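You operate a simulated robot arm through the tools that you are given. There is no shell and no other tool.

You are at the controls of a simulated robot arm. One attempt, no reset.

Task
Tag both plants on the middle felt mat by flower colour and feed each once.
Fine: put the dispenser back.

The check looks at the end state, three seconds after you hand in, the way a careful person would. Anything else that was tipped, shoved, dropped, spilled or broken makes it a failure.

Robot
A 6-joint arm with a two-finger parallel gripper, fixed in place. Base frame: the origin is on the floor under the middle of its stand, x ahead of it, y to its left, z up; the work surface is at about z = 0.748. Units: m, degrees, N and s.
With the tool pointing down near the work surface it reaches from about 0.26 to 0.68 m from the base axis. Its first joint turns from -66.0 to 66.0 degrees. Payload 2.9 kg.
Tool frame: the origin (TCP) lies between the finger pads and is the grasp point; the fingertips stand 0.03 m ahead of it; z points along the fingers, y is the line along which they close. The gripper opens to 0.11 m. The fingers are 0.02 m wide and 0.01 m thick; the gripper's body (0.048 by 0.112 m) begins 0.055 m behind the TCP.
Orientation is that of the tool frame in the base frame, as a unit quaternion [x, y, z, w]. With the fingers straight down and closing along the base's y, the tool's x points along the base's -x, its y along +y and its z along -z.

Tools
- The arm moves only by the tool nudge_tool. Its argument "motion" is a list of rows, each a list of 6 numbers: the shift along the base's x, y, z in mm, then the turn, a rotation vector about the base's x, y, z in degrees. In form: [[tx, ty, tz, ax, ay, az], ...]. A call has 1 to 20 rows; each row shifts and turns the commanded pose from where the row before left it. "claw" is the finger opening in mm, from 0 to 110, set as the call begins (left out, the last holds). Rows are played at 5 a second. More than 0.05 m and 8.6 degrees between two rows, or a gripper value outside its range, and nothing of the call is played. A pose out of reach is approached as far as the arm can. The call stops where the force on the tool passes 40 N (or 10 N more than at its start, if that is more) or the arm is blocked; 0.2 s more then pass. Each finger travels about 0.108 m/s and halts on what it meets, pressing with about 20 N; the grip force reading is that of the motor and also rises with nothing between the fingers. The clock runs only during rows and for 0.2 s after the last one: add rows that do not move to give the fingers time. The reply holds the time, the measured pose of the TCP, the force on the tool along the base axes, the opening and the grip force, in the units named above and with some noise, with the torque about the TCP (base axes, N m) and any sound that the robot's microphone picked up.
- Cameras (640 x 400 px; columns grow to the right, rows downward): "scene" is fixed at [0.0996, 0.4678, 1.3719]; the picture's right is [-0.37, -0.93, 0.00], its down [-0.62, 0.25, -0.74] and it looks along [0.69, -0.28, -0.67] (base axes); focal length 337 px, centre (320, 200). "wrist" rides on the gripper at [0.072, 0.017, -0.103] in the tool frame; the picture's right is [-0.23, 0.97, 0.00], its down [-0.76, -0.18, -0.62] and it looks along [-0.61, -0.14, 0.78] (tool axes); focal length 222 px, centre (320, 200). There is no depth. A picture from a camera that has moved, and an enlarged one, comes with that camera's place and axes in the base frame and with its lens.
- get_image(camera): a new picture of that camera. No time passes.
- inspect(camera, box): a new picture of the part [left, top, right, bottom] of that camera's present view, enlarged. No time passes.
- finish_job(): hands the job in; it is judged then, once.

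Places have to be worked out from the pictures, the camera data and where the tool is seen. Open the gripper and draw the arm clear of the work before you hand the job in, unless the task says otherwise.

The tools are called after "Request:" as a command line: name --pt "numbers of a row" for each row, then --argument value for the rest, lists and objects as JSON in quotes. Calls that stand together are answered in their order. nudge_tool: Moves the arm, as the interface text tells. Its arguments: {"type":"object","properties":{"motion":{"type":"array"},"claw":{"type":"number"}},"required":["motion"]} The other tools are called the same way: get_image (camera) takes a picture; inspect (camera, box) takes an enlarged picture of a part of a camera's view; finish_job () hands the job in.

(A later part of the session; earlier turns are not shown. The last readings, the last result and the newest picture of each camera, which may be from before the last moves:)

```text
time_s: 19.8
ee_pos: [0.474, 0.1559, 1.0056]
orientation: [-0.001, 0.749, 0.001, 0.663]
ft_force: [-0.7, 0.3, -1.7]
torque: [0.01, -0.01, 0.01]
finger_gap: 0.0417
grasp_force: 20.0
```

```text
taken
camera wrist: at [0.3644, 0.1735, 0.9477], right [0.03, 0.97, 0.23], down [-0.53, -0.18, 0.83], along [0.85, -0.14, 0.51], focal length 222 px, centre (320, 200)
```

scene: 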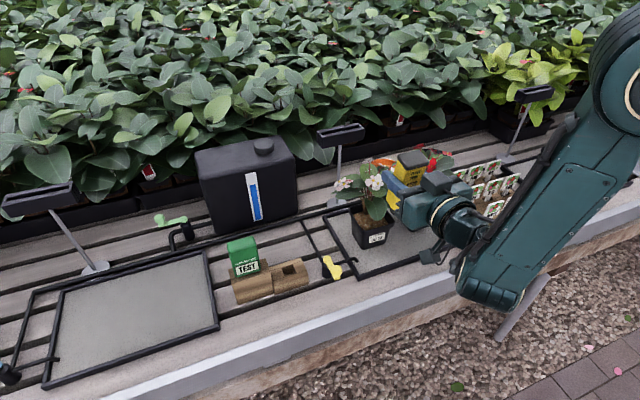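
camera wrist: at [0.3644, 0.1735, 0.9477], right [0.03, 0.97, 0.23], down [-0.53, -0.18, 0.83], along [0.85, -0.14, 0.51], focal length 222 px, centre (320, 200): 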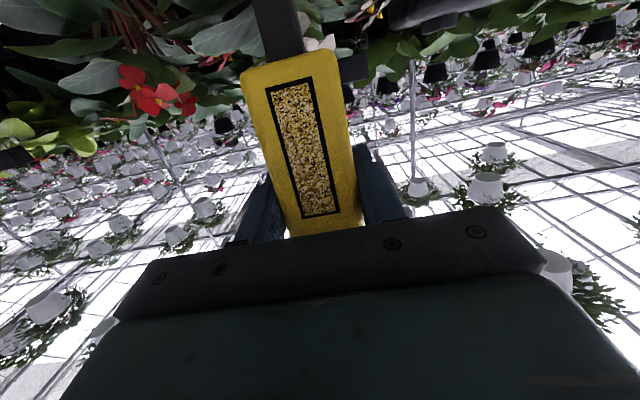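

Tool tilt is 83° with the box nearly upright. I lower in front of the pot so the spout tip is ~20 mm above rim height, then check alignment before moving in over the front soil.

Request:
nudge_tool --pt "0 -2 -25 0 0 0" --pt "0 0 -25 0 0 0" --pt "0 0 -20 0 0 0" --pt "0 0 0 0 0 0"

Request:
inspect --camera "scene" --box '[320, 150, 460, 260]'

Request:
get_image --camera "wrist"

```text
time_s: 20.8
ee_pos: [0.4957, 0.1638, 0.9504]
orientation: [0.0, 0.75, 0.0, 0.661]
ft_force: [0.5, -0.4, -1.1]
torque: [0.01, -0.02, -0.02]
finger_gap: 0.0415
grasp_force: 20.6
out of reach, approached as far as the arm can: row 1, 2, 3
```

```text
3.64 times, centred on (390, 205) of scene
camera zoom: at [0.0997, 0.4678, 1.3719], right [-0.37, -0.93, 0.0], down [-0.62, 0.25, -0.74], along [0.69, -0.28, -0.67], focal length 1225 px, centre (66, 182)
```

zoom: 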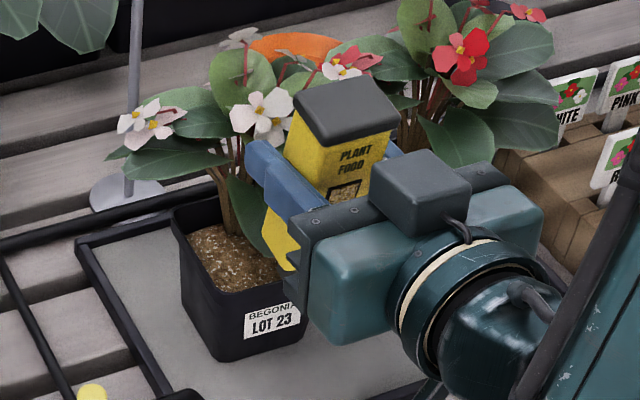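

```text
taken
camera wrist: at [0.3847, 0.1811, 0.8922], right [0.03, 0.97, 0.23], down [-0.52, -0.18, 0.83], along [0.85, -0.14, 0.5], focal length 222 px, centre (320, 200)
```

wrist: 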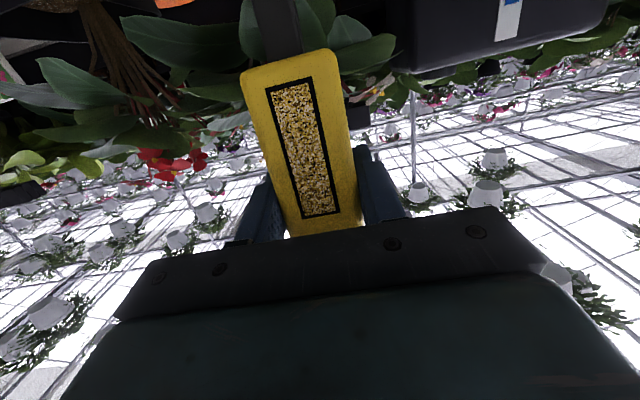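

Horizontal tool this close-in is out of reach, so I go back to the 75° tilt (box upright), which has worked at this radius. I re-level and re-centre at y≈0.154.

Request:
nudge_tool --pt "0 -5 5 0 4 0" --pt "0 -5 5 0 4 0" --pt "0 0 0 0 0 0"

Request:
inspect --camera "scene" --box '[320, 150, 460, 260]'

```text
time_s: 21.6
ee_pos: [0.495, 0.1547, 0.96]
orientation: [0.001, 0.793, -0.001, 0.609]
ft_force: [0.7, 0.0, -0.8]
torque: [0.0, 0.0, 0.04]
finger_gap: 0.0417
grasp_force: 19.7
```

```text
3.64 times, centred on (390, 205) of scene
camera zoom: at [0.0997, 0.4678, 1.3719], right [-0.37, -0.93, 0.0], down [-0.62, 0.25, -0.74], along [0.69, -0.28, -0.67], focal length 1225 px, centre (66, 182)
```

zoom: 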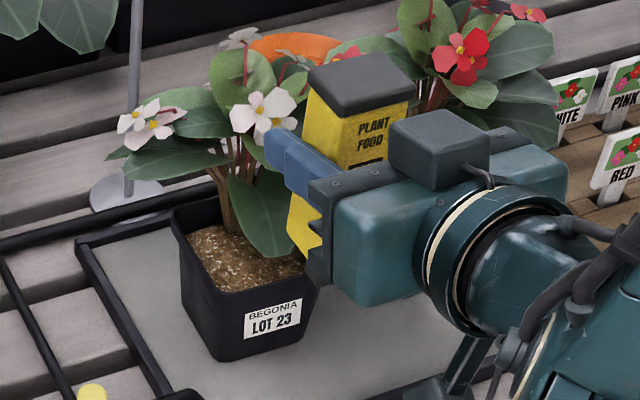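

Upright again. I step forward/down to x≈0.52, z≈0.932 (spout tip about 20 mm above the rim, still in front of the pot).

Request:
nudge_tool --pt "12 0 -10 0 0 0" --pt "12 0 -10 0 0 0" --pt "0 0 -8 0 0 0" --pt "0 0 0 0 0 0"

Request:
inspect --camera "scene" --box '[320, 150, 460, 260]'

Request:
inspect --camera "wrist" --box '[60, 0, 460, 240]'

```text
time_s: 22.6
ee_pos: [0.519, 0.1534, 0.9323]
orientation: [0.001, 0.794, -0.001, 0.609]
ft_force: [-0.4, 0.1, -1.0]
torque: [0.01, 0.0, 0.0]
finger_gap: 0.0419
grasp_force: 20.0
```

```text
3.64 times, centred on (390, 205) of scene
camera zoom: at [0.0997, 0.4678, 1.3719], right [-0.37, -0.93, 0.0], down [-0.62, 0.25, -0.74], along [0.69, -0.28, -0.67], focal length 1225 px, centre (66, 182)
```

zoom: 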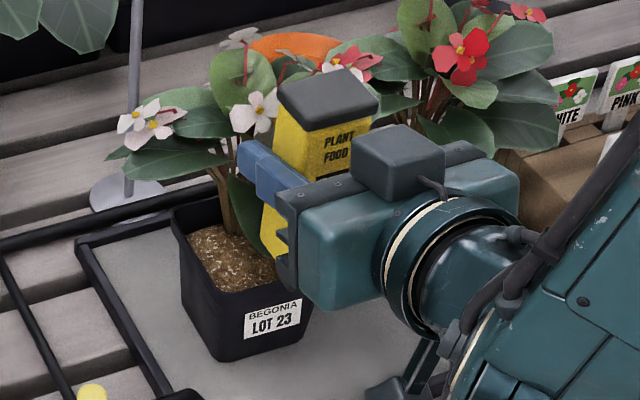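

```text
1.60 times, centred on (260, 120) of wrist
camera zoom: at [0.4013, 0.1712, 0.8892], right [0.06, 0.97, 0.22], down [-0.41, -0.18, 0.9], along [0.91, -0.14, 0.38], focal length 355 px, centre (416, 328)
```

zoom: 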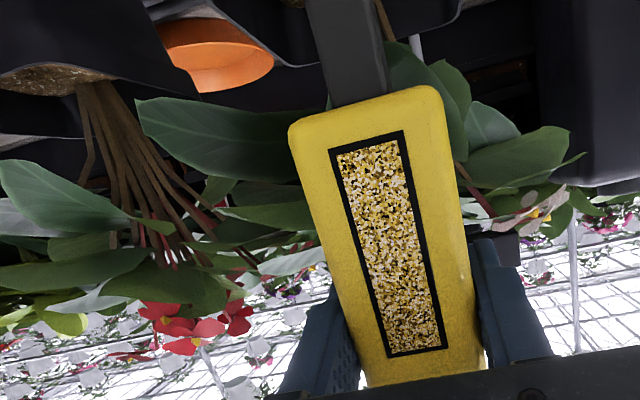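

Spout tip should be ~20 mm above rim level. I advance in small steps over the front soil, watching the force.

Request:
nudge_tool --pt "7 0 0 0 0 0" --pt "7 0 0 0 0 0" --pt "7 0 0 0 0 0" --pt "0 0 0 0 0 0"

Request:
nudge_tool --pt "7 0 0 0 0 0" --pt "7 0 0 0 0 0" --pt "7 0 0 0 0 0" --pt "0 0 0 0 0 0"

Request:
inspect --camera "scene" --box '[320, 150, 460, 260]'

Request:
inspect --camera "wrist" --box '[60, 0, 460, 240]'

```text
time_s: 23.6
ee_pos: [0.5416, 0.1522, 0.9322]
orientation: [0.0, 0.793, 0.0, 0.609]
ft_force: [0.3, 0.1, -0.8]
torque: [-0.04, 0.01, -0.02]
finger_gap: 0.042
grasp_force: 19.7
```

```text
time_s: 24.6
ee_pos: [0.5631, 0.1526, 0.9325]
orientation: [0.0, 0.793, 0.0, 0.609]
ft_force: [0.6, 0.7, -1.7]
torque: [-0.01, 0.0, -0.02]
finger_gap: 0.0416
grasp_force: 20.1
```

```text
3.64 times, centred on (390, 205) of scene
camera zoom: at [0.0997, 0.4678, 1.3719], right [-0.37, -0.93, 0.0], down [-0.62, 0.25, -0.74], along [0.69, -0.28, -0.67], focal length 1225 px, centre (66, 182)
```

zoom: 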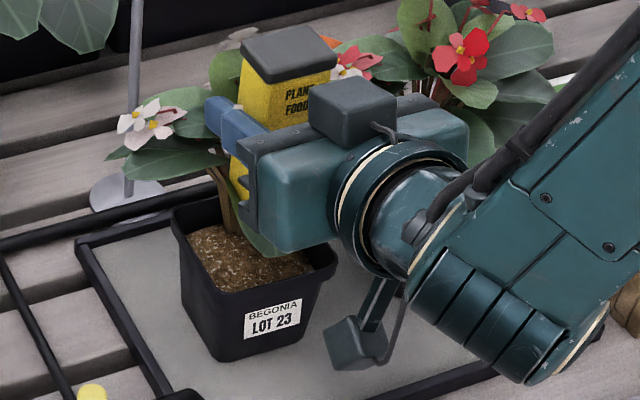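

```text
1.60 times, centred on (260, 120) of wrist
camera zoom: at [0.4437, 0.1704, 0.8896], right [0.06, 0.97, 0.22], down [-0.41, -0.18, 0.9], along [0.91, -0.14, 0.38], focal length 355 px, centre (416, 328)
```

zoom: 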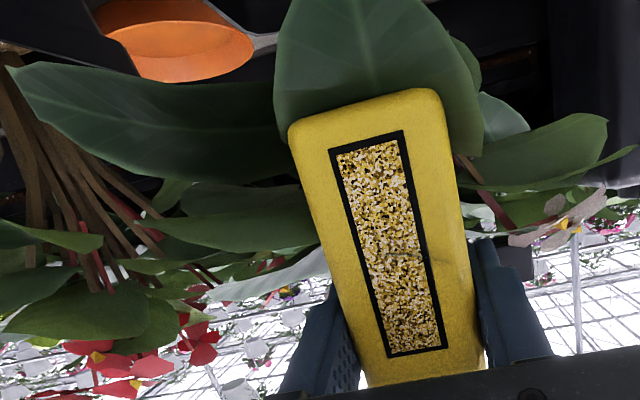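

No contact force: leaves are passing freely and the pot is undisturbed; the box centre checks out at ≈(0.556, 0.156). Now I lower slowly, watching for contact and any sound.

Request:
nudge_tool --pt "0 0 -5 0 0 0" --pt "0 0 -5 0 0 0" --pt "0 0 -4 0 0 0" --pt "0 0 0 0 0 0"

Request:
nudge_tool --pt "0 0 -2 0 0 0" --pt "0 0 -2 0 0 0" --pt "0 0 0 0 0 0"

Request:
nudge_tool --pt "0 0 -2 0 0 0" --pt "0 0 -2 0 0 0" --pt "0 0 0 0 0 0"

```text
time_s: 25.6
ee_pos: [0.5611, 0.1531, 0.9186]
orientation: [0.0, 0.794, 0.0, 0.608]
ft_force: [0.3, 0.1, -1.3]
torque: [0.01, 0.0, 0.02]
finger_gap: 0.0416
grasp_force: 19.5
```

```text
time_s: 26.4
ee_pos: [0.5615, 0.1542, 0.9142]
orientation: [0.001, 0.793, -0.001, 0.609]
ft_force: [1.0, 0.4, -2.0]
torque: [-0.03, 0.02, 0.02]
finger_gap: 0.042
grasp_force: 19.9
```

```text
time_s: 27.2
ee_pos: [0.5611, 0.1544, 0.9096]
orientation: [0.0, 0.793, 0.0, 0.609]
ft_force: [0.0, 0.4, -1.2]
torque: [-0.02, 0.04, 0.01]
finger_gap: 0.0417
grasp_force: 20.5
```

Still no contact with the spout tip near z≈0.822. I continue in smaller steps one at a time.

Request:
nudge_tool --pt "0 0 -2 0 0 0" --pt "0 0 -2 0 0 0" --pt "0 0 0 0 0 0"

Request:
inspect --camera "scene" --box '[330, 160, 430, 250]'

```text
time_s: 28.0
ee_pos: [0.5613, 0.1526, 0.9069]
orientation: [0.0, 0.793, 0.0, 0.609]
ft_force: [0.5, 0.4, -2.0]
torque: [-0.01, -0.01, -0.01]
finger_gap: 0.0417
grasp_force: 19.7
```

```text
4.44 times, centred on (380, 205) of scene
camera zoom: at [0.0997, 0.4678, 1.3719], right [-0.37, -0.93, 0.0], down [-0.62, 0.25, -0.74], along [0.69, -0.28, -0.67], focal length 1498 px, centre (53, 178)
```

zoom: 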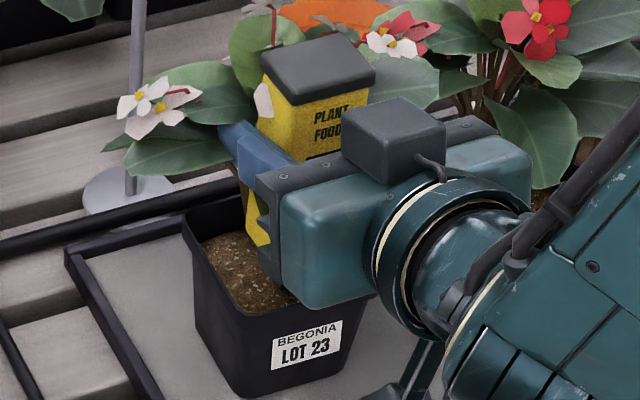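

No contact yet; pot unmoved. Continue down.

Request:
nudge_tool --pt "0 0 -2 0 0 0" --pt "0 0 -2 0 0 0" --pt "0 0 0 0 0 0"

```text
time_s: 28.8
ee_pos: [0.5617, 0.1533, 0.9028]
orientation: [-0.001, 0.794, 0.001, 0.609]
ft_force: [0.1, -0.6, -1.4]
torque: [-0.01, -0.02, 0.0]
finger_gap: 0.0421
grasp_force: 19.4
```

Still free (fz ≈ −1.4 N, just the box's weight). Another small step.

Request:
nudge_tool --pt "0 0 -2 0 0 0" --pt "0 0 -2 0 0 0" --pt "0 0 0 0 0 0"

```text
time_s: 29.6
ee_pos: [0.562, 0.1532, 0.9015]
orientation: [0.0, 0.791, 0.0, 0.611]
ft_force: [2.3, -2.0, 16.1]
torque: [-0.13, -0.07, 0.0]
finger_gap: 0.0418
grasp_force: 19.9
```

Contact at z≈0.9015 with ~16 N; no sound yet. I check the wrist view for whether the spout is retracting.

Request:
get_image --camera "wrist"

Request:
inspect --camera "scene" --box '[330, 160, 430, 250]'

```text
taken
camera wrist: at [0.4439, 0.171, 0.8571], right [0.06, 0.97, 0.22], down [-0.41, -0.18, 0.89], along [0.91, -0.14, 0.39], focal length 222 px, centre (320, 200)
```

wrist: 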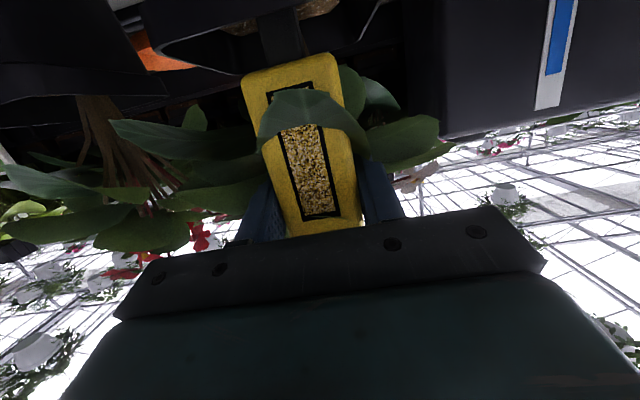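

```text
4.44 times, centred on (380, 205) of scene
camera zoom: at [0.0994, 0.4677, 1.3719], right [-0.37, -0.93, 0.0], down [-0.62, 0.25, -0.74], along [0.69, -0.28, -0.67], focal length 1498 px, centre (53, 178)
```

zoom: 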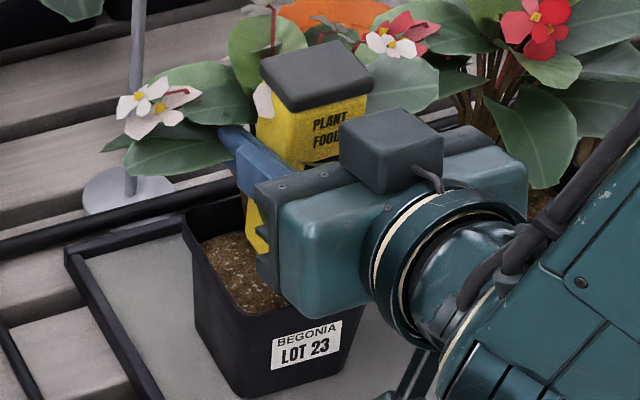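

The spout is on the soil at ~16 N with no click; pot unmoved. I press a little further to see whether there is a spring-loaded stroke.

Request:
nudge_tool --pt "0 0 -1.5 0 0 0" --pt "0 0 0 0 0 0" --pt "0 0 0 0 0 0"

Request:
inspect --camera "wrist" --box '[160, 0, 460, 240]'

```text
time_s: 30.4
ee_pos: [0.5616, 0.1535, 0.898]
orientation: [0.001, 0.793, 0.0, 0.609]
ft_force: [2.4, -0.8, 16.5]
torque: [-0.03, -0.08, -0.01]
finger_gap: 0.0418
grasp_force: 20.0
```

```text
1.67 times, centred on (310, 120) of wrist
camera zoom: at [0.4426, 0.1711, 0.8543], right [0.06, 0.97, 0.22], down [-0.41, -0.18, 0.9], along [0.91, -0.14, 0.39], focal length 370 px, centre (337, 333)
```

zoom: 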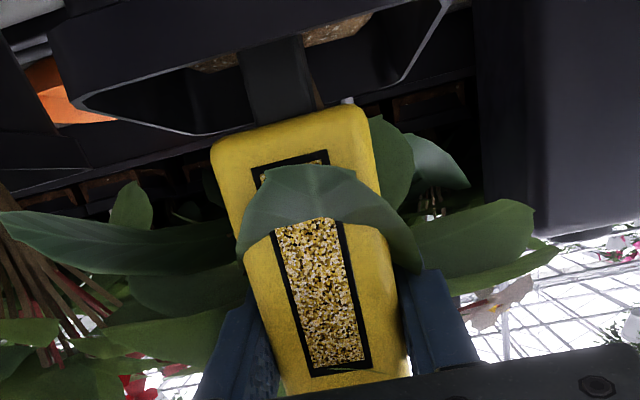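

Force plateaued at ~16.5 N while the TCP moved 3.5 mm lower, so either the foot is retracting or the box is sliding in the grip. I compare the lid height in the scene view.

Request:
inspect --camera "scene" --box '[330, 160, 430, 250]'

Request:
get_image --camera "wrist"

```text
4.44 times, centred on (380, 205) of scene
camera zoom: at [0.0994, 0.4677, 1.3719], right [-0.37, -0.93, 0.0], down [-0.62, 0.25, -0.74], along [0.69, -0.28, -0.67], focal length 1498 px, centre (53, 178)
```

zoom: 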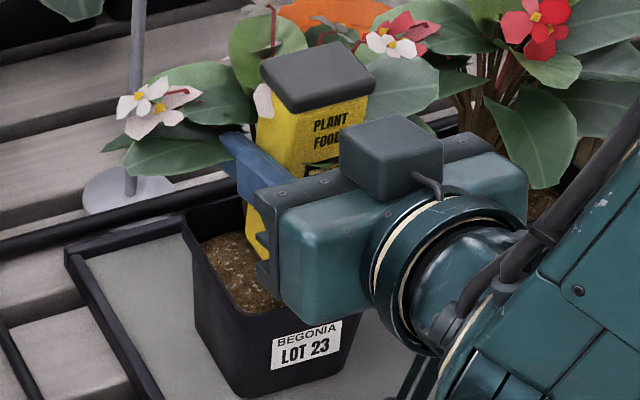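

```text
taken
camera wrist: at [0.4426, 0.1711, 0.8543], right [0.06, 0.97, 0.22], down [-0.41, -0.18, 0.9], along [0.91, -0.14, 0.39], focal length 222 px, centre (320, 200)
```

wrist: 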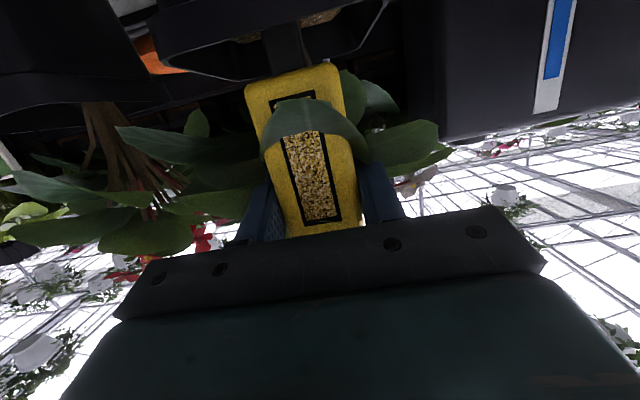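

The lid stayed put while the gripper went down, so the box slid ~5 mm through the fingers at ~16 N; the spout didn't retract. I lift and back away to look at the soil for any released food.

Request:
nudge_tool --pt "0 0 5 0 0 0" --pt "0 0 10 0 0 0" --pt "0 0 15 0 0 0" --pt "-10 0 10 0 0 0" --pt "-20 0 10 0 0 0" --pt "-20 0 10 0 0 0" --pt "0 0 0 0 0 0"

Request:
inspect --camera "scene" --box '[335, 190, 415, 250]'

Request:
inspect --camera "wrist" --box '[160, 0, 460, 240]'

Request:
get_image --camera "scene"

```text
time_s: 32.0
ee_pos: [0.5117, 0.1526, 0.956]
orientation: [0.0, 0.793, 0.0, 0.609]
ft_force: [0.6, -0.5, -1.9]
torque: [0.01, 0.03, -0.04]
finger_gap: 0.042
grasp_force: 20.0
```

```text
6.67 times, centred on (375, 220) of scene
camera zoom: at [0.0996, 0.4678, 1.3719], right [-0.37, -0.93, 0.0], down [-0.62, 0.25, -0.74], along [0.69, -0.28, -0.67], focal length 2247 px, centre (-47, 67)
```

zoom: 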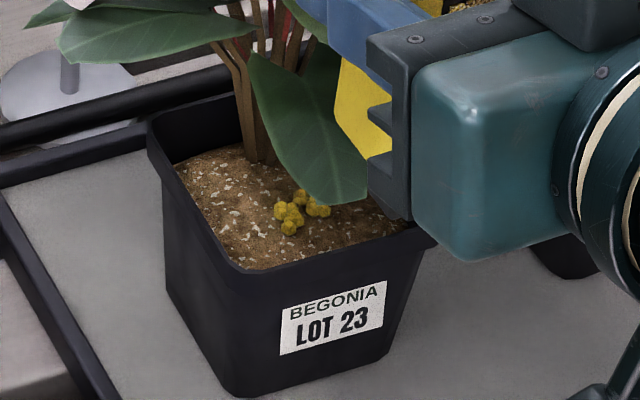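

```text
1.67 times, centred on (310, 120) of wrist
camera zoom: at [0.3933, 0.1704, 0.9135], right [0.06, 0.97, 0.22], down [-0.41, -0.18, 0.9], along [0.91, -0.14, 0.38], focal length 370 px, centre (337, 333)
```

zoom: 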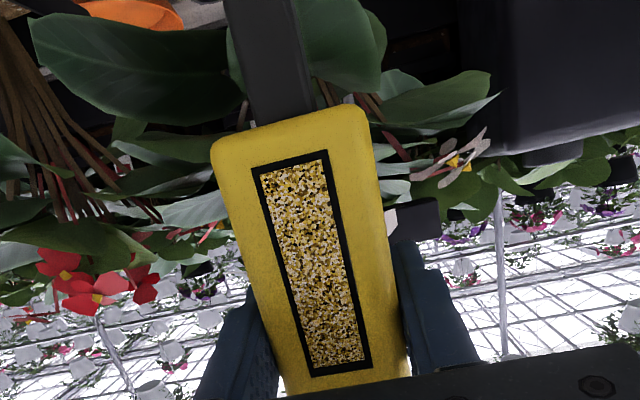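

```text
taken
```

scene: 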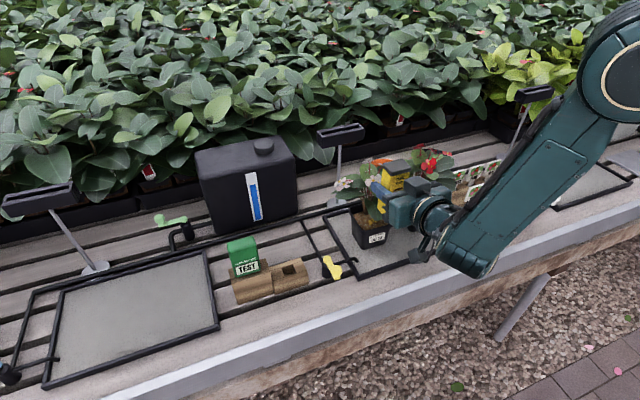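

Excellent — a small cluster of yellow food pellets now sits on LOT 23's soil, so pressing the spout onto the soil releases one portion. Next I move across to LOT 32 at the same height, staying in front of the plants.

Request:
nudge_tool --pt "0 -20 0 0 0 0" --pt "0 -20 0 0 0 0" --pt "2 -20 0 0 0 0" --pt "3 -20 0 0 0 0" --pt "4 -20 0 0 0 0" --pt "4 -20 0 0 0 0" --pt "4 -19 0 0 0 0" --pt "0 0 0 0 0 0"

Request:
get_image --camera "scene"

Request:
inspect --camera "scene" --box '[370, 130, 490, 240]'

Request:
inspect --camera "wrist" --box '[60, 0, 460, 240]'

```text
time_s: 33.8
ee_pos: [0.5262, 0.0148, 0.9573]
orientation: [0.0, 0.793, 0.0, 0.609]
ft_force: [-0.5, 0.4, -2.0]
torque: [0.0, -0.01, -0.01]
finger_gap: 0.0416
grasp_force: 19.3
```

```text
taken
```

scene: 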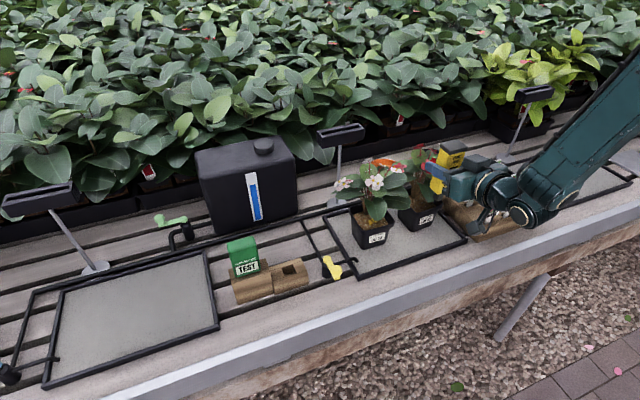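

```text
3.64 times, centred on (430, 185) of scene
camera zoom: at [0.0997, 0.4678, 1.3719], right [-0.37, -0.93, 0.0], down [-0.62, 0.25, -0.74], along [0.69, -0.28, -0.67], focal length 1225 px, centre (-80, 254)
```

zoom: 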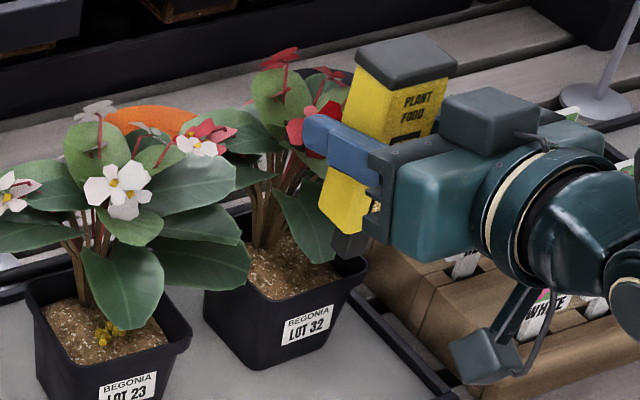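

```text
1.60 times, centred on (260, 120) of wrist
camera zoom: at [0.4082, 0.0322, 0.9151], right [0.06, 0.97, 0.22], down [-0.41, -0.18, 0.9], along [0.91, -0.14, 0.38], focal length 355 px, centre (416, 328)
```

zoom: 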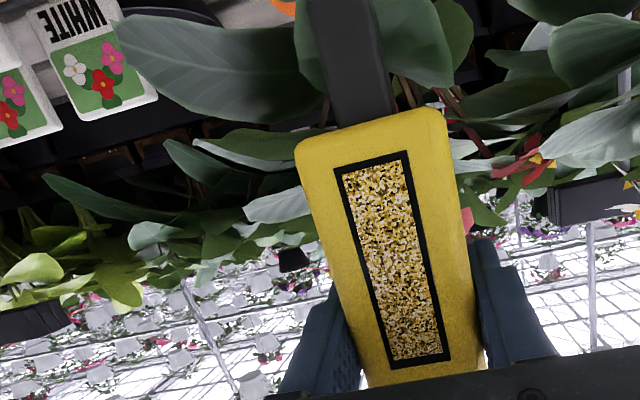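

The spout is positioned in front of LOT 32. I lower to ~20 mm above the rim, then advance to over its front soil (TCP x≈0.571, y≈0.013).

Request:
nudge_tool --pt "0 -1 -12 0 0 0" --pt "0 0 -15 0 0 0" --pt "0 0 0 0 0 0"

Request:
nudge_tool --pt "8 0 0 0 0 0" --pt "8 0 0 0 0 0" --pt "8 0 0 0 0 0" --pt "8 0 0 0 0 0" --pt "8 0 0 0 0 0" --pt "5 0 0 0 0 0" --pt "0 0 0 0 0 0"

Request:
inspect --camera "scene" --box '[370, 130, 490, 240]'

Request:
inspect --camera "wrist" --box '[60, 0, 460, 240]'

```text
time_s: 34.6
ee_pos: [0.5283, 0.0131, 0.9307]
orientation: [0.0, 0.794, 0.0, 0.608]
ft_force: [-0.2, 0.1, -1.6]
torque: [-0.02, 0.02, -0.01]
finger_gap: 0.0418
grasp_force: 19.8
```

```text
time_s: 36.2
ee_pos: [0.5723, 0.0139, 0.93]
orientation: [0.0, 0.794, 0.0, 0.608]
ft_force: [-0.1, -0.5, -1.3]
torque: [0.03, -0.03, -0.02]
finger_gap: 0.0417
grasp_force: 19.9
```

```text
3.64 times, centred on (430, 185) of scene
camera zoom: at [0.0997, 0.4678, 1.3719], right [-0.37, -0.93, 0.0], down [-0.62, 0.25, -0.74], along [0.69, -0.28, -0.67], focal length 1225 px, centre (-80, 254)
```

zoom: 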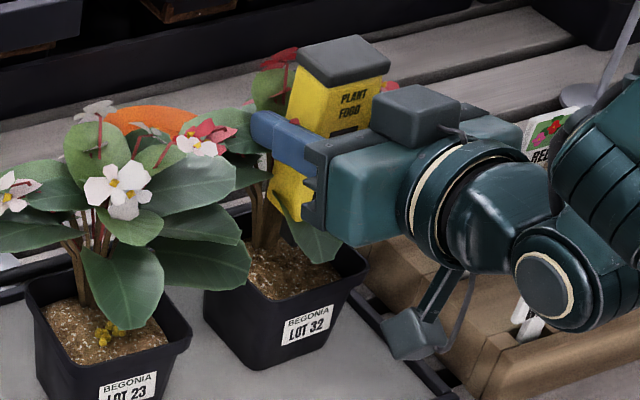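

```text
1.60 times, centred on (260, 120) of wrist
camera zoom: at [0.4547, 0.0313, 0.8873], right [0.06, 0.97, 0.22], down [-0.41, -0.18, 0.9], along [0.91, -0.14, 0.38], focal length 355 px, centre (416, 328)
```

zoom: 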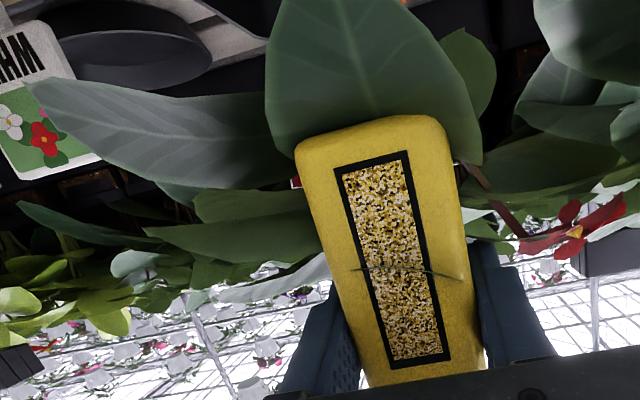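

Alignment looks good and nothing has moved. I lower toward the soil: first most of the way, then in small steps.

Request:
nudge_tool --pt "0 0 -6 0 0 0" --pt "0 0 -6 0 0 0" --pt "0 0 -6 0 0 0" --pt "0 0 -5 0 0 0" --pt "0 0 0 0 0 0"

```text
time_s: 37.4
ee_pos: [0.5729, 0.0135, 0.9068]
orientation: [0.0, 0.793, 0.0, 0.609]
ft_force: [-0.7, 1.0, -2.2]
torque: [-0.02, 0.02, 0.0]
finger_gap: 0.0417
grasp_force: 19.6
```

No contact yet at 0.907. Small steps down now.

Request:
nudge_tool --pt "0 0 -2 0 0 0" --pt "0 0 -2 0 0 0" --pt "0 0 0 0 0 0"

```text
time_s: 38.2
ee_pos: [0.5726, 0.0132, 0.9024]
orientation: [0.0, 0.793, -0.001, 0.609]
ft_force: [0.2, 0.3, -1.6]
torque: [0.0, 0.02, -0.01]
finger_gap: 0.0417
grasp_force: 20.2
```

Still free; continuing.

Request:
nudge_tool --pt "0 0 -2 0 0 0" --pt "0 0 -2 0 0 0" --pt "0 0 0 0 0 0"

```text
time_s: 39.0
ee_pos: [0.5725, 0.0128, 0.8978]
orientation: [0.0, 0.792, 0.0, 0.61]
ft_force: [1.0, -0.3, -1.2]
torque: [0.02, 0.02, 0.03]
finger_gap: 0.0417
grasp_force: 19.7
```

Still no contact at 0.898. One more step equal to what made contact before.

Request:
nudge_tool --pt "0 0 -2 0 0 0" --pt "0 0 -2 0 0 0" --pt "0 0 0 0 0 0"

```text
time_s: 39.8
ee_pos: [0.5745, 0.0147, 0.8967]
orientation: [0.0, 0.79, 0.0, 0.613]
ft_force: [1.8, -3.5, 17.0]
torque: [-0.2, -0.02, -0.01]
finger_gap: 0.0422
grasp_force: 20.4
```

Contact at 17 N, the same as for the first pot. I lift straight up and back away to check for the portion.

Request:
nudge_tool --pt "0 0 0 0 0 0" --pt "0 0 5 0 0 0" --pt "0 0 10 0 0 0" --pt "0 0 15 0 0 0" --pt "-10 0 10 0 0 0" --pt "-18 0 10 0 0 0" --pt "-18 0 10 0 0 0" --pt "0 0 0 0 0 0"

Request:
inspect --camera "scene" --box '[385, 170, 465, 230]'

Request:
inspect --camera "scene" --box '[335, 190, 415, 250]'

Request:
inspect --camera "wrist" --box '[60, 0, 460, 240]'

```text
time_s: 41.6
ee_pos: [0.5276, 0.0124, 0.9557]
orientation: [0.0, 0.794, 0.0, 0.609]
ft_force: [0.4, 0.5, -1.6]
torque: [-0.01, 0.06, 0.0]
finger_gap: 0.0417
grasp_force: 19.6
```

```text
6.67 times, centred on (425, 200) of scene
camera zoom: at [0.0996, 0.4678, 1.3719], right [-0.37, -0.93, 0.0], down [-0.62, 0.25, -0.74], along [0.69, -0.28, -0.67], focal length 2247 px, centre (-380, 200)
```

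zoom: 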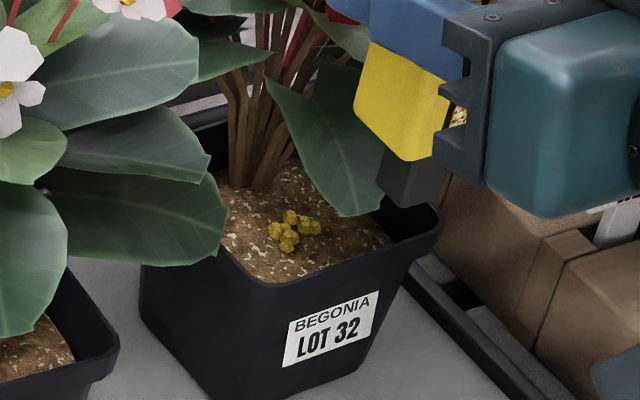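

```text
6.67 times, centred on (375, 220) of scene
camera zoom: at [0.0996, 0.4678, 1.3719], right [-0.37, -0.93, 0.0], down [-0.62, 0.25, -0.74], along [0.69, -0.28, -0.67], focal length 2247 px, centre (-47, 67)
```

zoom: 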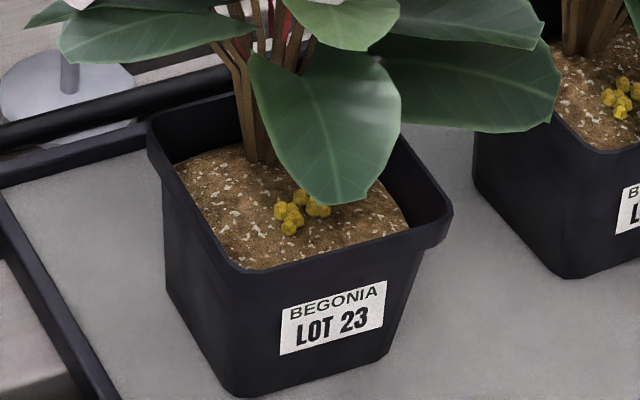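

```text
1.60 times, centred on (260, 120) of wrist
camera zoom: at [0.409, 0.0301, 0.9124], right [0.06, 0.97, 0.22], down [-0.41, -0.18, 0.9], along [0.91, -0.14, 0.38], focal length 355 px, centre (416, 328)
```

zoom: 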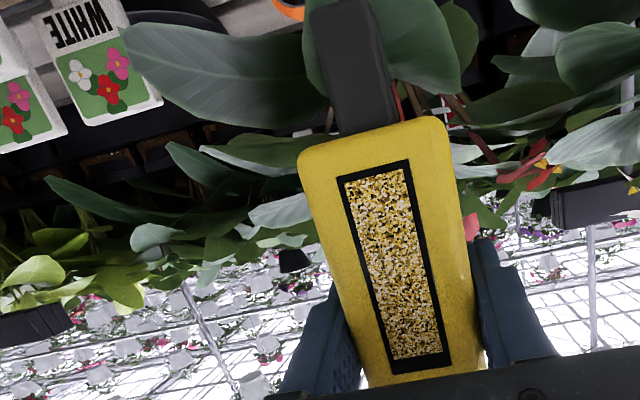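

Both pots now carry one identical small portion each. Next I return the dispenser: raise, travel left at safe height in front of the plants, to above its dock.

Request:
nudge_tool --pt "0 0 25 0 0 0" --pt "0 40 0 0 0 0" --pt "0 40 0 0 0 0" --pt "0 40 0 0 0 0" --pt "0 40 0 0 0 0" --pt "0 40 0 0 0 0" --pt "0 40 0 0 0 0" --pt "0 40 0 0 0 0" --pt "3 40 0 0 0 0" --pt "4 37 0 0 0 0" --pt "0 0 -20 0 0 0" --pt "0 0 -20 0 0 0" --pt "0 0 -25 0 0 0" --pt "0 0 0 0 0 0"

Request:
inspect --camera "scene" --box '[220, 190, 360, 310]'

Request:
get_image --camera "wrist"

```text
time_s: 44.6
ee_pos: [0.5347, 0.3693, 0.9169]
orientation: [0.0, 0.793, 0.0, 0.609]
ft_force: [1.1, 0.0, -1.7]
torque: [-0.01, 0.03, 0.01]
finger_gap: 0.042
grasp_force: 20.3
```

```text
3.33 times, centred on (290, 250) of scene
camera zoom: at [0.0997, 0.4678, 1.3719], right [-0.37, -0.93, 0.0], down [-0.62, 0.25, -0.74], along [0.69, -0.28, -0.67], focal length 1123 px, centre (420, 33)
```

zoom: 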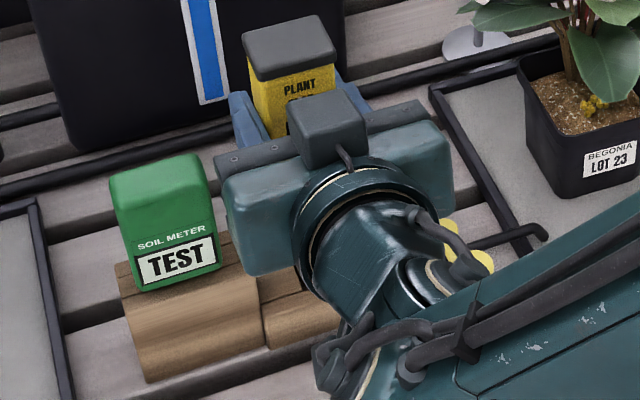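

```text
taken
camera wrist: at [0.4161, 0.3876, 0.8737], right [0.06, 0.97, 0.22], down [-0.41, -0.18, 0.9], along [0.91, -0.14, 0.38], focal length 222 px, centre (320, 200)
```

wrist: 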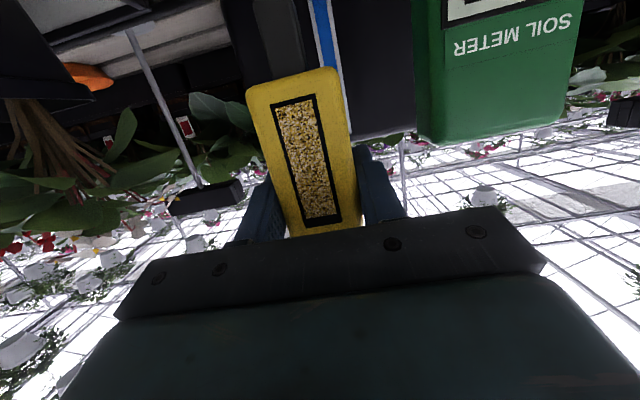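

The box hangs at the same attitude as when picked up, just ~7 mm higher in the grip. I lower toward the dock hole in steps, watching for side contact.

Request:
nudge_tool --pt "0 0 -10 0 0 0" --pt "0 0 -10 0 0 0" --pt "0 0 -10 0 0 0" --pt "0 0 -8 0 0 0" --pt "0 0 0 0 0 0"

Request:
inspect --camera "wrist" --box '[160, 0, 520, 230]'

```text
time_s: 45.8
ee_pos: [0.5347, 0.3697, 0.8772]
orientation: [0.0, 0.793, 0.0, 0.61]
ft_force: [-0.4, -0.5, -1.9]
torque: [0.0, 0.01, 0.0]
finger_gap: 0.0419
grasp_force: 19.8
```

```text
1.74 times, centred on (340, 115) of wrist
camera zoom: at [0.416, 0.3877, 0.8346], right [0.06, 0.97, 0.22], down [-0.41, -0.18, 0.9], along [0.91, -0.14, 0.38], focal length 386 px, centre (285, 348)
```

zoom: 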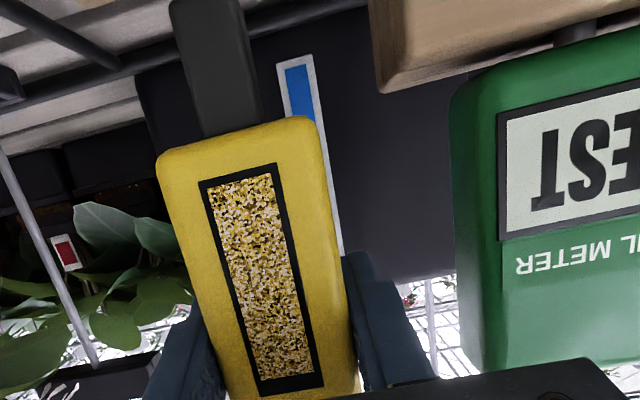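

Clear so far (no force). Continuing down with the spout entering the dock hole.

Request:
nudge_tool --pt "0 0 -4 0 0 0" --pt "0 0 -4 0 0 0" --pt "0 0 -4 0 0 0" --pt "0 0 0 0 0 0"

Request:
nudge_tool --pt "0 0 -4 0 0 0" --pt "0 0 -4 0 0 0" --pt "0 0 -4 0 0 0" --pt "0 0 0 0 0 0"

Request:
inspect --camera "wrist" --box '[160, 0, 520, 230]'

```text
time_s: 46.8
ee_pos: [0.5331, 0.3694, 0.8646]
orientation: [0.001, 0.793, -0.001, 0.609]
ft_force: [-0.6, -0.3, -1.9]
torque: [0.01, -0.02, 0.02]
finger_gap: 0.0417
grasp_force: 20.4
```

```text
time_s: 47.8
ee_pos: [0.5339, 0.3696, 0.8535]
orientation: [0.0, 0.793, 0.0, 0.609]
ft_force: [0.9, -0.2, -1.9]
torque: [-0.01, -0.01, 0.0]
finger_gap: 0.0416
grasp_force: 20.2
```

```text
1.74 times, centred on (340, 115) of wrist
camera zoom: at [0.4165, 0.388, 0.8095], right [0.06, 0.97, 0.22], down [-0.41, -0.18, 0.9], along [0.91, -0.14, 0.38], focal length 386 px, centre (285, 348)
```

zoom: 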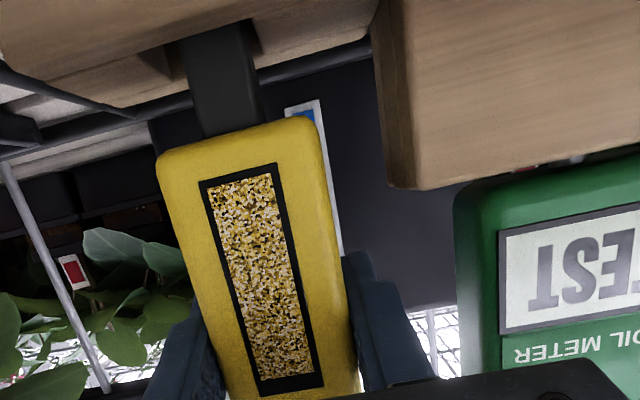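

The spout is inside the hole with no contact force. Lowering the final ~17 mm gently.

Request:
nudge_tool --pt "0 0 -4 0 0 0" --pt "0 0 -4 0 0 0" --pt "0 0 -3 0 0 0" --pt "0 0 0 0 0 0"

```text
time_s: 48.8
ee_pos: [0.5349, 0.3709, 0.8413]
orientation: [0.0, 0.793, 0.0, 0.61]
ft_force: [0.3, 0.9, -2.0]
torque: [0.0, -0.02, -0.01]
finger_gap: 0.0419
grasp_force: 19.5
```

Request:
nudge_tool --pt "0 0 -2 0 0 0" --pt "0 0 -1 0 0 0" --pt "0 0 0 0 0 0"

Request:
inspect --camera "wrist" --box '[160, 0, 520, 230]'

```text
time_s: 49.6
ee_pos: [0.535, 0.3707, 0.8384]
orientation: [0.001, 0.793, -0.001, 0.609]
ft_force: [0.1, 0.6, -1.9]
torque: [0.02, 0.01, 0.01]
finger_gap: 0.0418
grasp_force: 19.9
```

```text
1.74 times, centred on (340, 115) of wrist
camera zoom: at [0.4166, 0.388, 0.7957], right [0.06, 0.97, 0.22], down [-0.41, -0.18, 0.9], along [0.91, -0.14, 0.38], focal length 386 px, centre (285, 348)
```

zoom: 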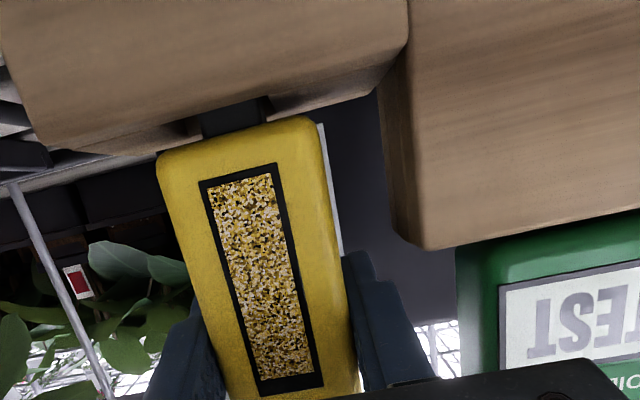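

A couple of millimetres of gap remain above the block. Lowering 2 mm at a time until the weight transfers.

Request:
nudge_tool --pt "0 0 -1 0 0 0" --pt "0 0 -1 0 0 0" --pt "0 0 0 0 0 0"

```text
time_s: 50.4
ee_pos: [0.5344, 0.3697, 0.8373]
orientation: [0.0, 0.794, 0.0, 0.608]
ft_force: [-0.8, -0.4, -1.7]
torque: [-0.04, 0.04, -0.02]
finger_gap: 0.0417
grasp_force: 20.5
```

Request:
nudge_tool --pt "0 0 -1 0 0 0" --pt "0 0 -1 0 0 0" --pt "0 0 0 0 0 0"

```text
time_s: 51.2
ee_pos: [0.5336, 0.3694, 0.8362]
orientation: [0.0, 0.792, 0.001, 0.61]
ft_force: [-2.9, -1.4, 7.0]
torque: [-0.07, 0.33, -0.02]
finger_gap: 0.0414
grasp_force: 20.2
```

The box has touched down on the block (7 N). I ease the preload half a millimetre and open the fingers to 62 mm.

Request:
nudge_tool --pt "0 0 0.7 0 0 0" --pt "0 0 0 0 0 0"

Request:
nudge_tool --pt "0 0 0 0 0 0" --pt "0 0 0 0 0 0" --pt "0 0 0 0 0 0" --claw 62

Request:
inspect --camera "wrist" --box '[160, 0, 520, 230]'

Request:
inspect --camera "scene" --box '[220, 220, 360, 320]'

```text
time_s: 51.8
ee_pos: [0.5345, 0.3694, 0.836]
orientation: [0.0, 0.793, 0.0, 0.61]
ft_force: [2.4, -0.5, 5.4]
torque: [-0.06, -0.17, -0.01]
finger_gap: 0.0419
grasp_force: 19.7
```

```text
time_s: 52.6
ee_pos: [0.534, 0.3703, 0.8358]
orientation: [0.0, 0.793, 0.0, 0.609]
ft_force: [0.5, 0.1, 0.1]
torque: [0.02, -0.03, 0.01]
finger_gap: 0.0619
grasp_force: 0.1
```

```text
1.74 times, centred on (340, 115) of wrist
camera zoom: at [0.4159, 0.388, 0.7927], right [0.06, 0.97, 0.22], down [-0.41, -0.18, 0.9], along [0.91, -0.14, 0.38], focal length 386 px, centre (285, 348)
```

zoom: 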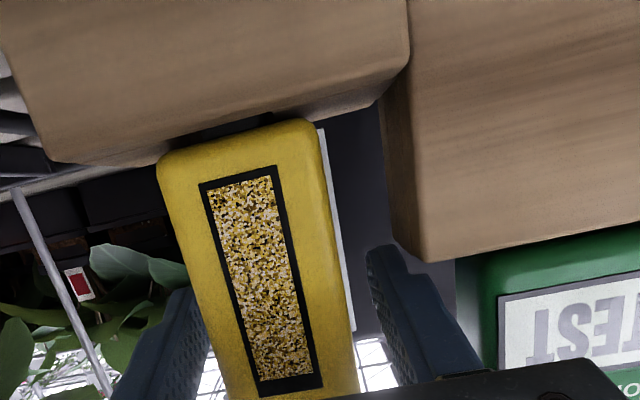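

```text
4.00 times, centred on (290, 270) of scene
camera zoom: at [0.0996, 0.4678, 1.3719], right [-0.37, -0.93, 0.0], down [-0.62, 0.25, -0.74], along [0.69, -0.28, -0.67], focal length 1348 px, centre (440, -80)
```

zoom: 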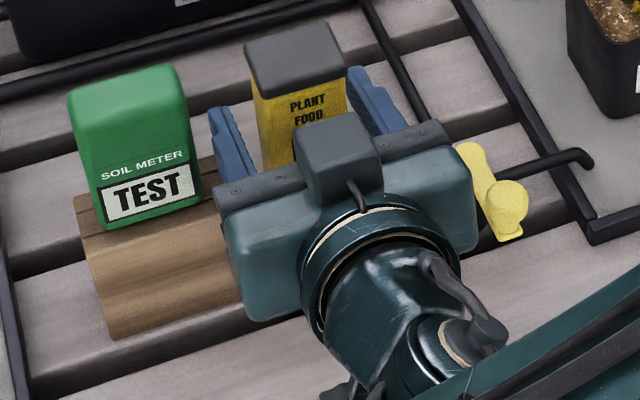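

Released and standing. I withdraw straight back along −x, then check the dispenser's seat.

Request:
nudge_tool --pt "-15 0 0 0 0 0" --pt "-20 0 0 0 0 0" --pt "-20 0 0 0 0 0" --pt "-20 0 5 0 0 0" --pt "0 0 0 0 0 0"

Request:
inspect --camera "scene" --box '[220, 220, 360, 320]'

Request:
inspect --camera "wrist" --box '[200, 40, 480, 240]'

```text
time_s: 53.8
ee_pos: [0.4585, 0.3708, 0.8412]
orientation: [-0.001, 0.793, 0.001, 0.609]
ft_force: [0.2, -0.7, -0.3]
torque: [-0.01, 0.04, 0.0]
finger_gap: 0.0619
grasp_force: 0.0
```

```text
4.00 times, centred on (290, 270) of scene
camera zoom: at [0.0996, 0.4678, 1.3719], right [-0.37, -0.93, 0.0], down [-0.62, 0.25, -0.74], along [0.69, -0.28, -0.67], focal length 1348 px, centre (440, -80)
```

zoom: 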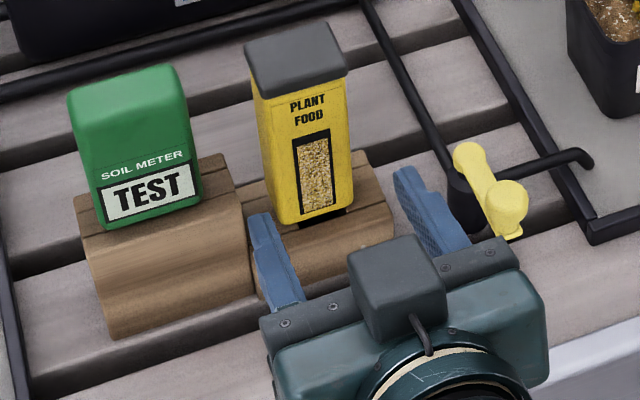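

```text
2.00 times, centred on (340, 140) of wrist
camera zoom: at [0.3401, 0.3875, 0.7978], right [0.06, 0.97, 0.22], down [-0.41, -0.18, 0.9], along [0.91, -0.14, 0.38], focal length 444 px, centre (280, 320)
```

zoom: 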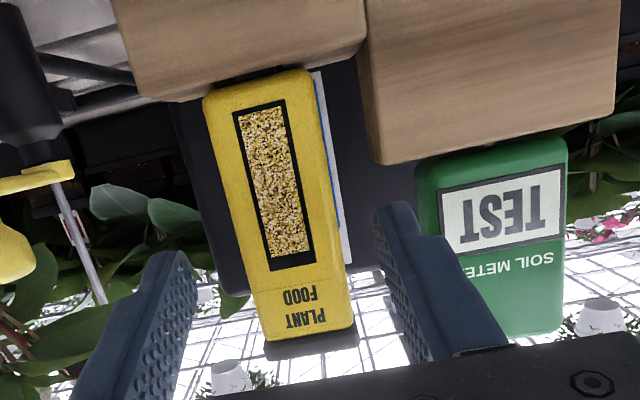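

The box is back in its dock, apparently shifted 2–3 mm. I zoom in closely to verify that it's seated flat.

Request:
inspect --camera "scene" --box '[275, 222, 325, 292]'

Request:
inspect --camera "wrist" --box '[270, 50, 370, 120]'

```text
5.71 times, centred on (300, 257) of scene
camera zoom: at [0.0996, 0.4678, 1.3719], right [-0.37, -0.93, 0.0], down [-0.62, 0.25, -0.74], along [0.69, -0.28, -0.67], focal length 1926 px, centre (434, -126)
```

zoom: 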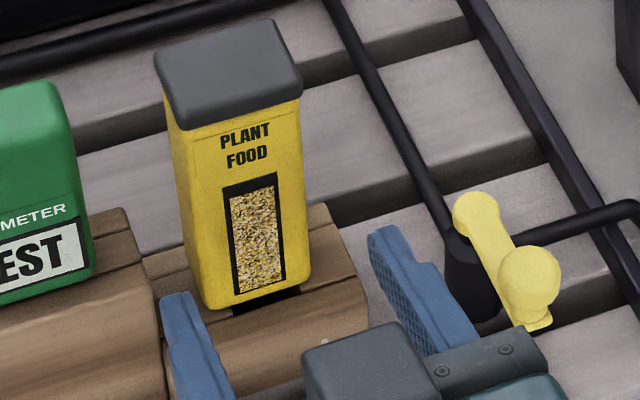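

```text
5.71 times, centred on (320, 85) of wrist
camera zoom: at [0.3401, 0.3875, 0.7978], right [0.06, 0.97, 0.22], down [-0.41, -0.18, 0.9], along [0.91, -0.14, 0.38], focal length 1269 px, centre (320, 857)
```

zoom: 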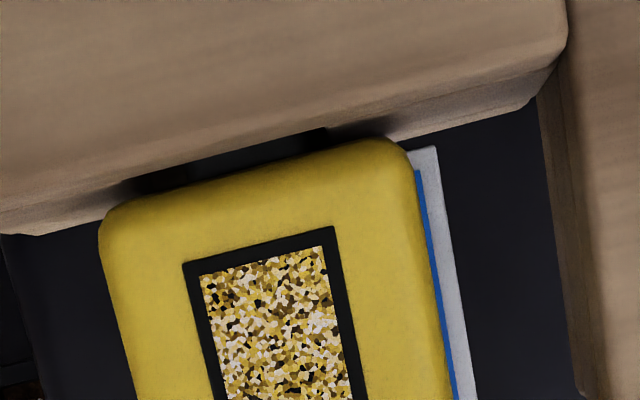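

The bottom edge measures z≈0.782, y≈0.352–0.392: seated flat and upright as before. Now I raise the arm and return the tool to pointing down, heading towards the tag rack for a close look.

Request:
nudge_tool --pt "0 -5 30 0 0 0" --pt "0 -10 35 0 0 0" --pt "0 -20 35 0 0 0" --pt "0 -20 35 0 7.5 0" --pt "0 -20 35 0 7.5 0" --pt "0 -20 30 0 7.5 0" --pt "0 -25 20 0 7.5 0" --pt "0 -25 0 0 7.5 0" --pt "0 -30 0 0 7.5 0" --pt "0 -30 0 0 7.5 0" --pt "0 -40 0 0 7.5 0" --pt "0 -40 0 0 7.5 0" --pt "0 -40 0 0 7.5 0" --pt "0 -40 0 0 0 0" --pt "0 0 0 0 0 0"

Request:
get_image --camera "wrist"

Request:
get_image --camera "scene"

```text
time_s: 57.0
ee_pos: [0.4587, 0.0069, 1.0602]
orientation: [0.0, 1.0, 0.0, -0.001]
ft_force: [-0.4, 1.1, 0.4]
torque: [0.0, -0.02, 0.03]
finger_gap: 0.062
grasp_force: 0.0
```

```text
taken
camera wrist: at [0.3861, 0.0238, 1.1638], right [0.23, 0.97, 0.0], down [0.76, -0.18, 0.62], along [0.61, -0.14, -0.78], focal length 222 px, centre (320, 200)
```

wrist: 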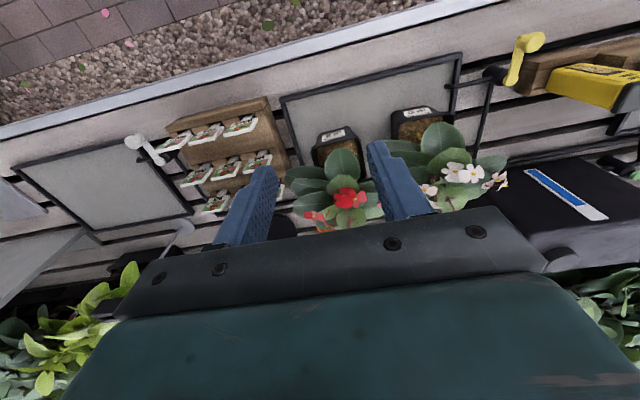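

```text
taken
```

scene: 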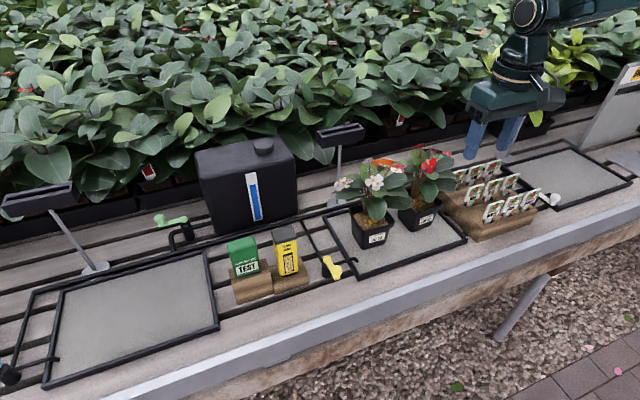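

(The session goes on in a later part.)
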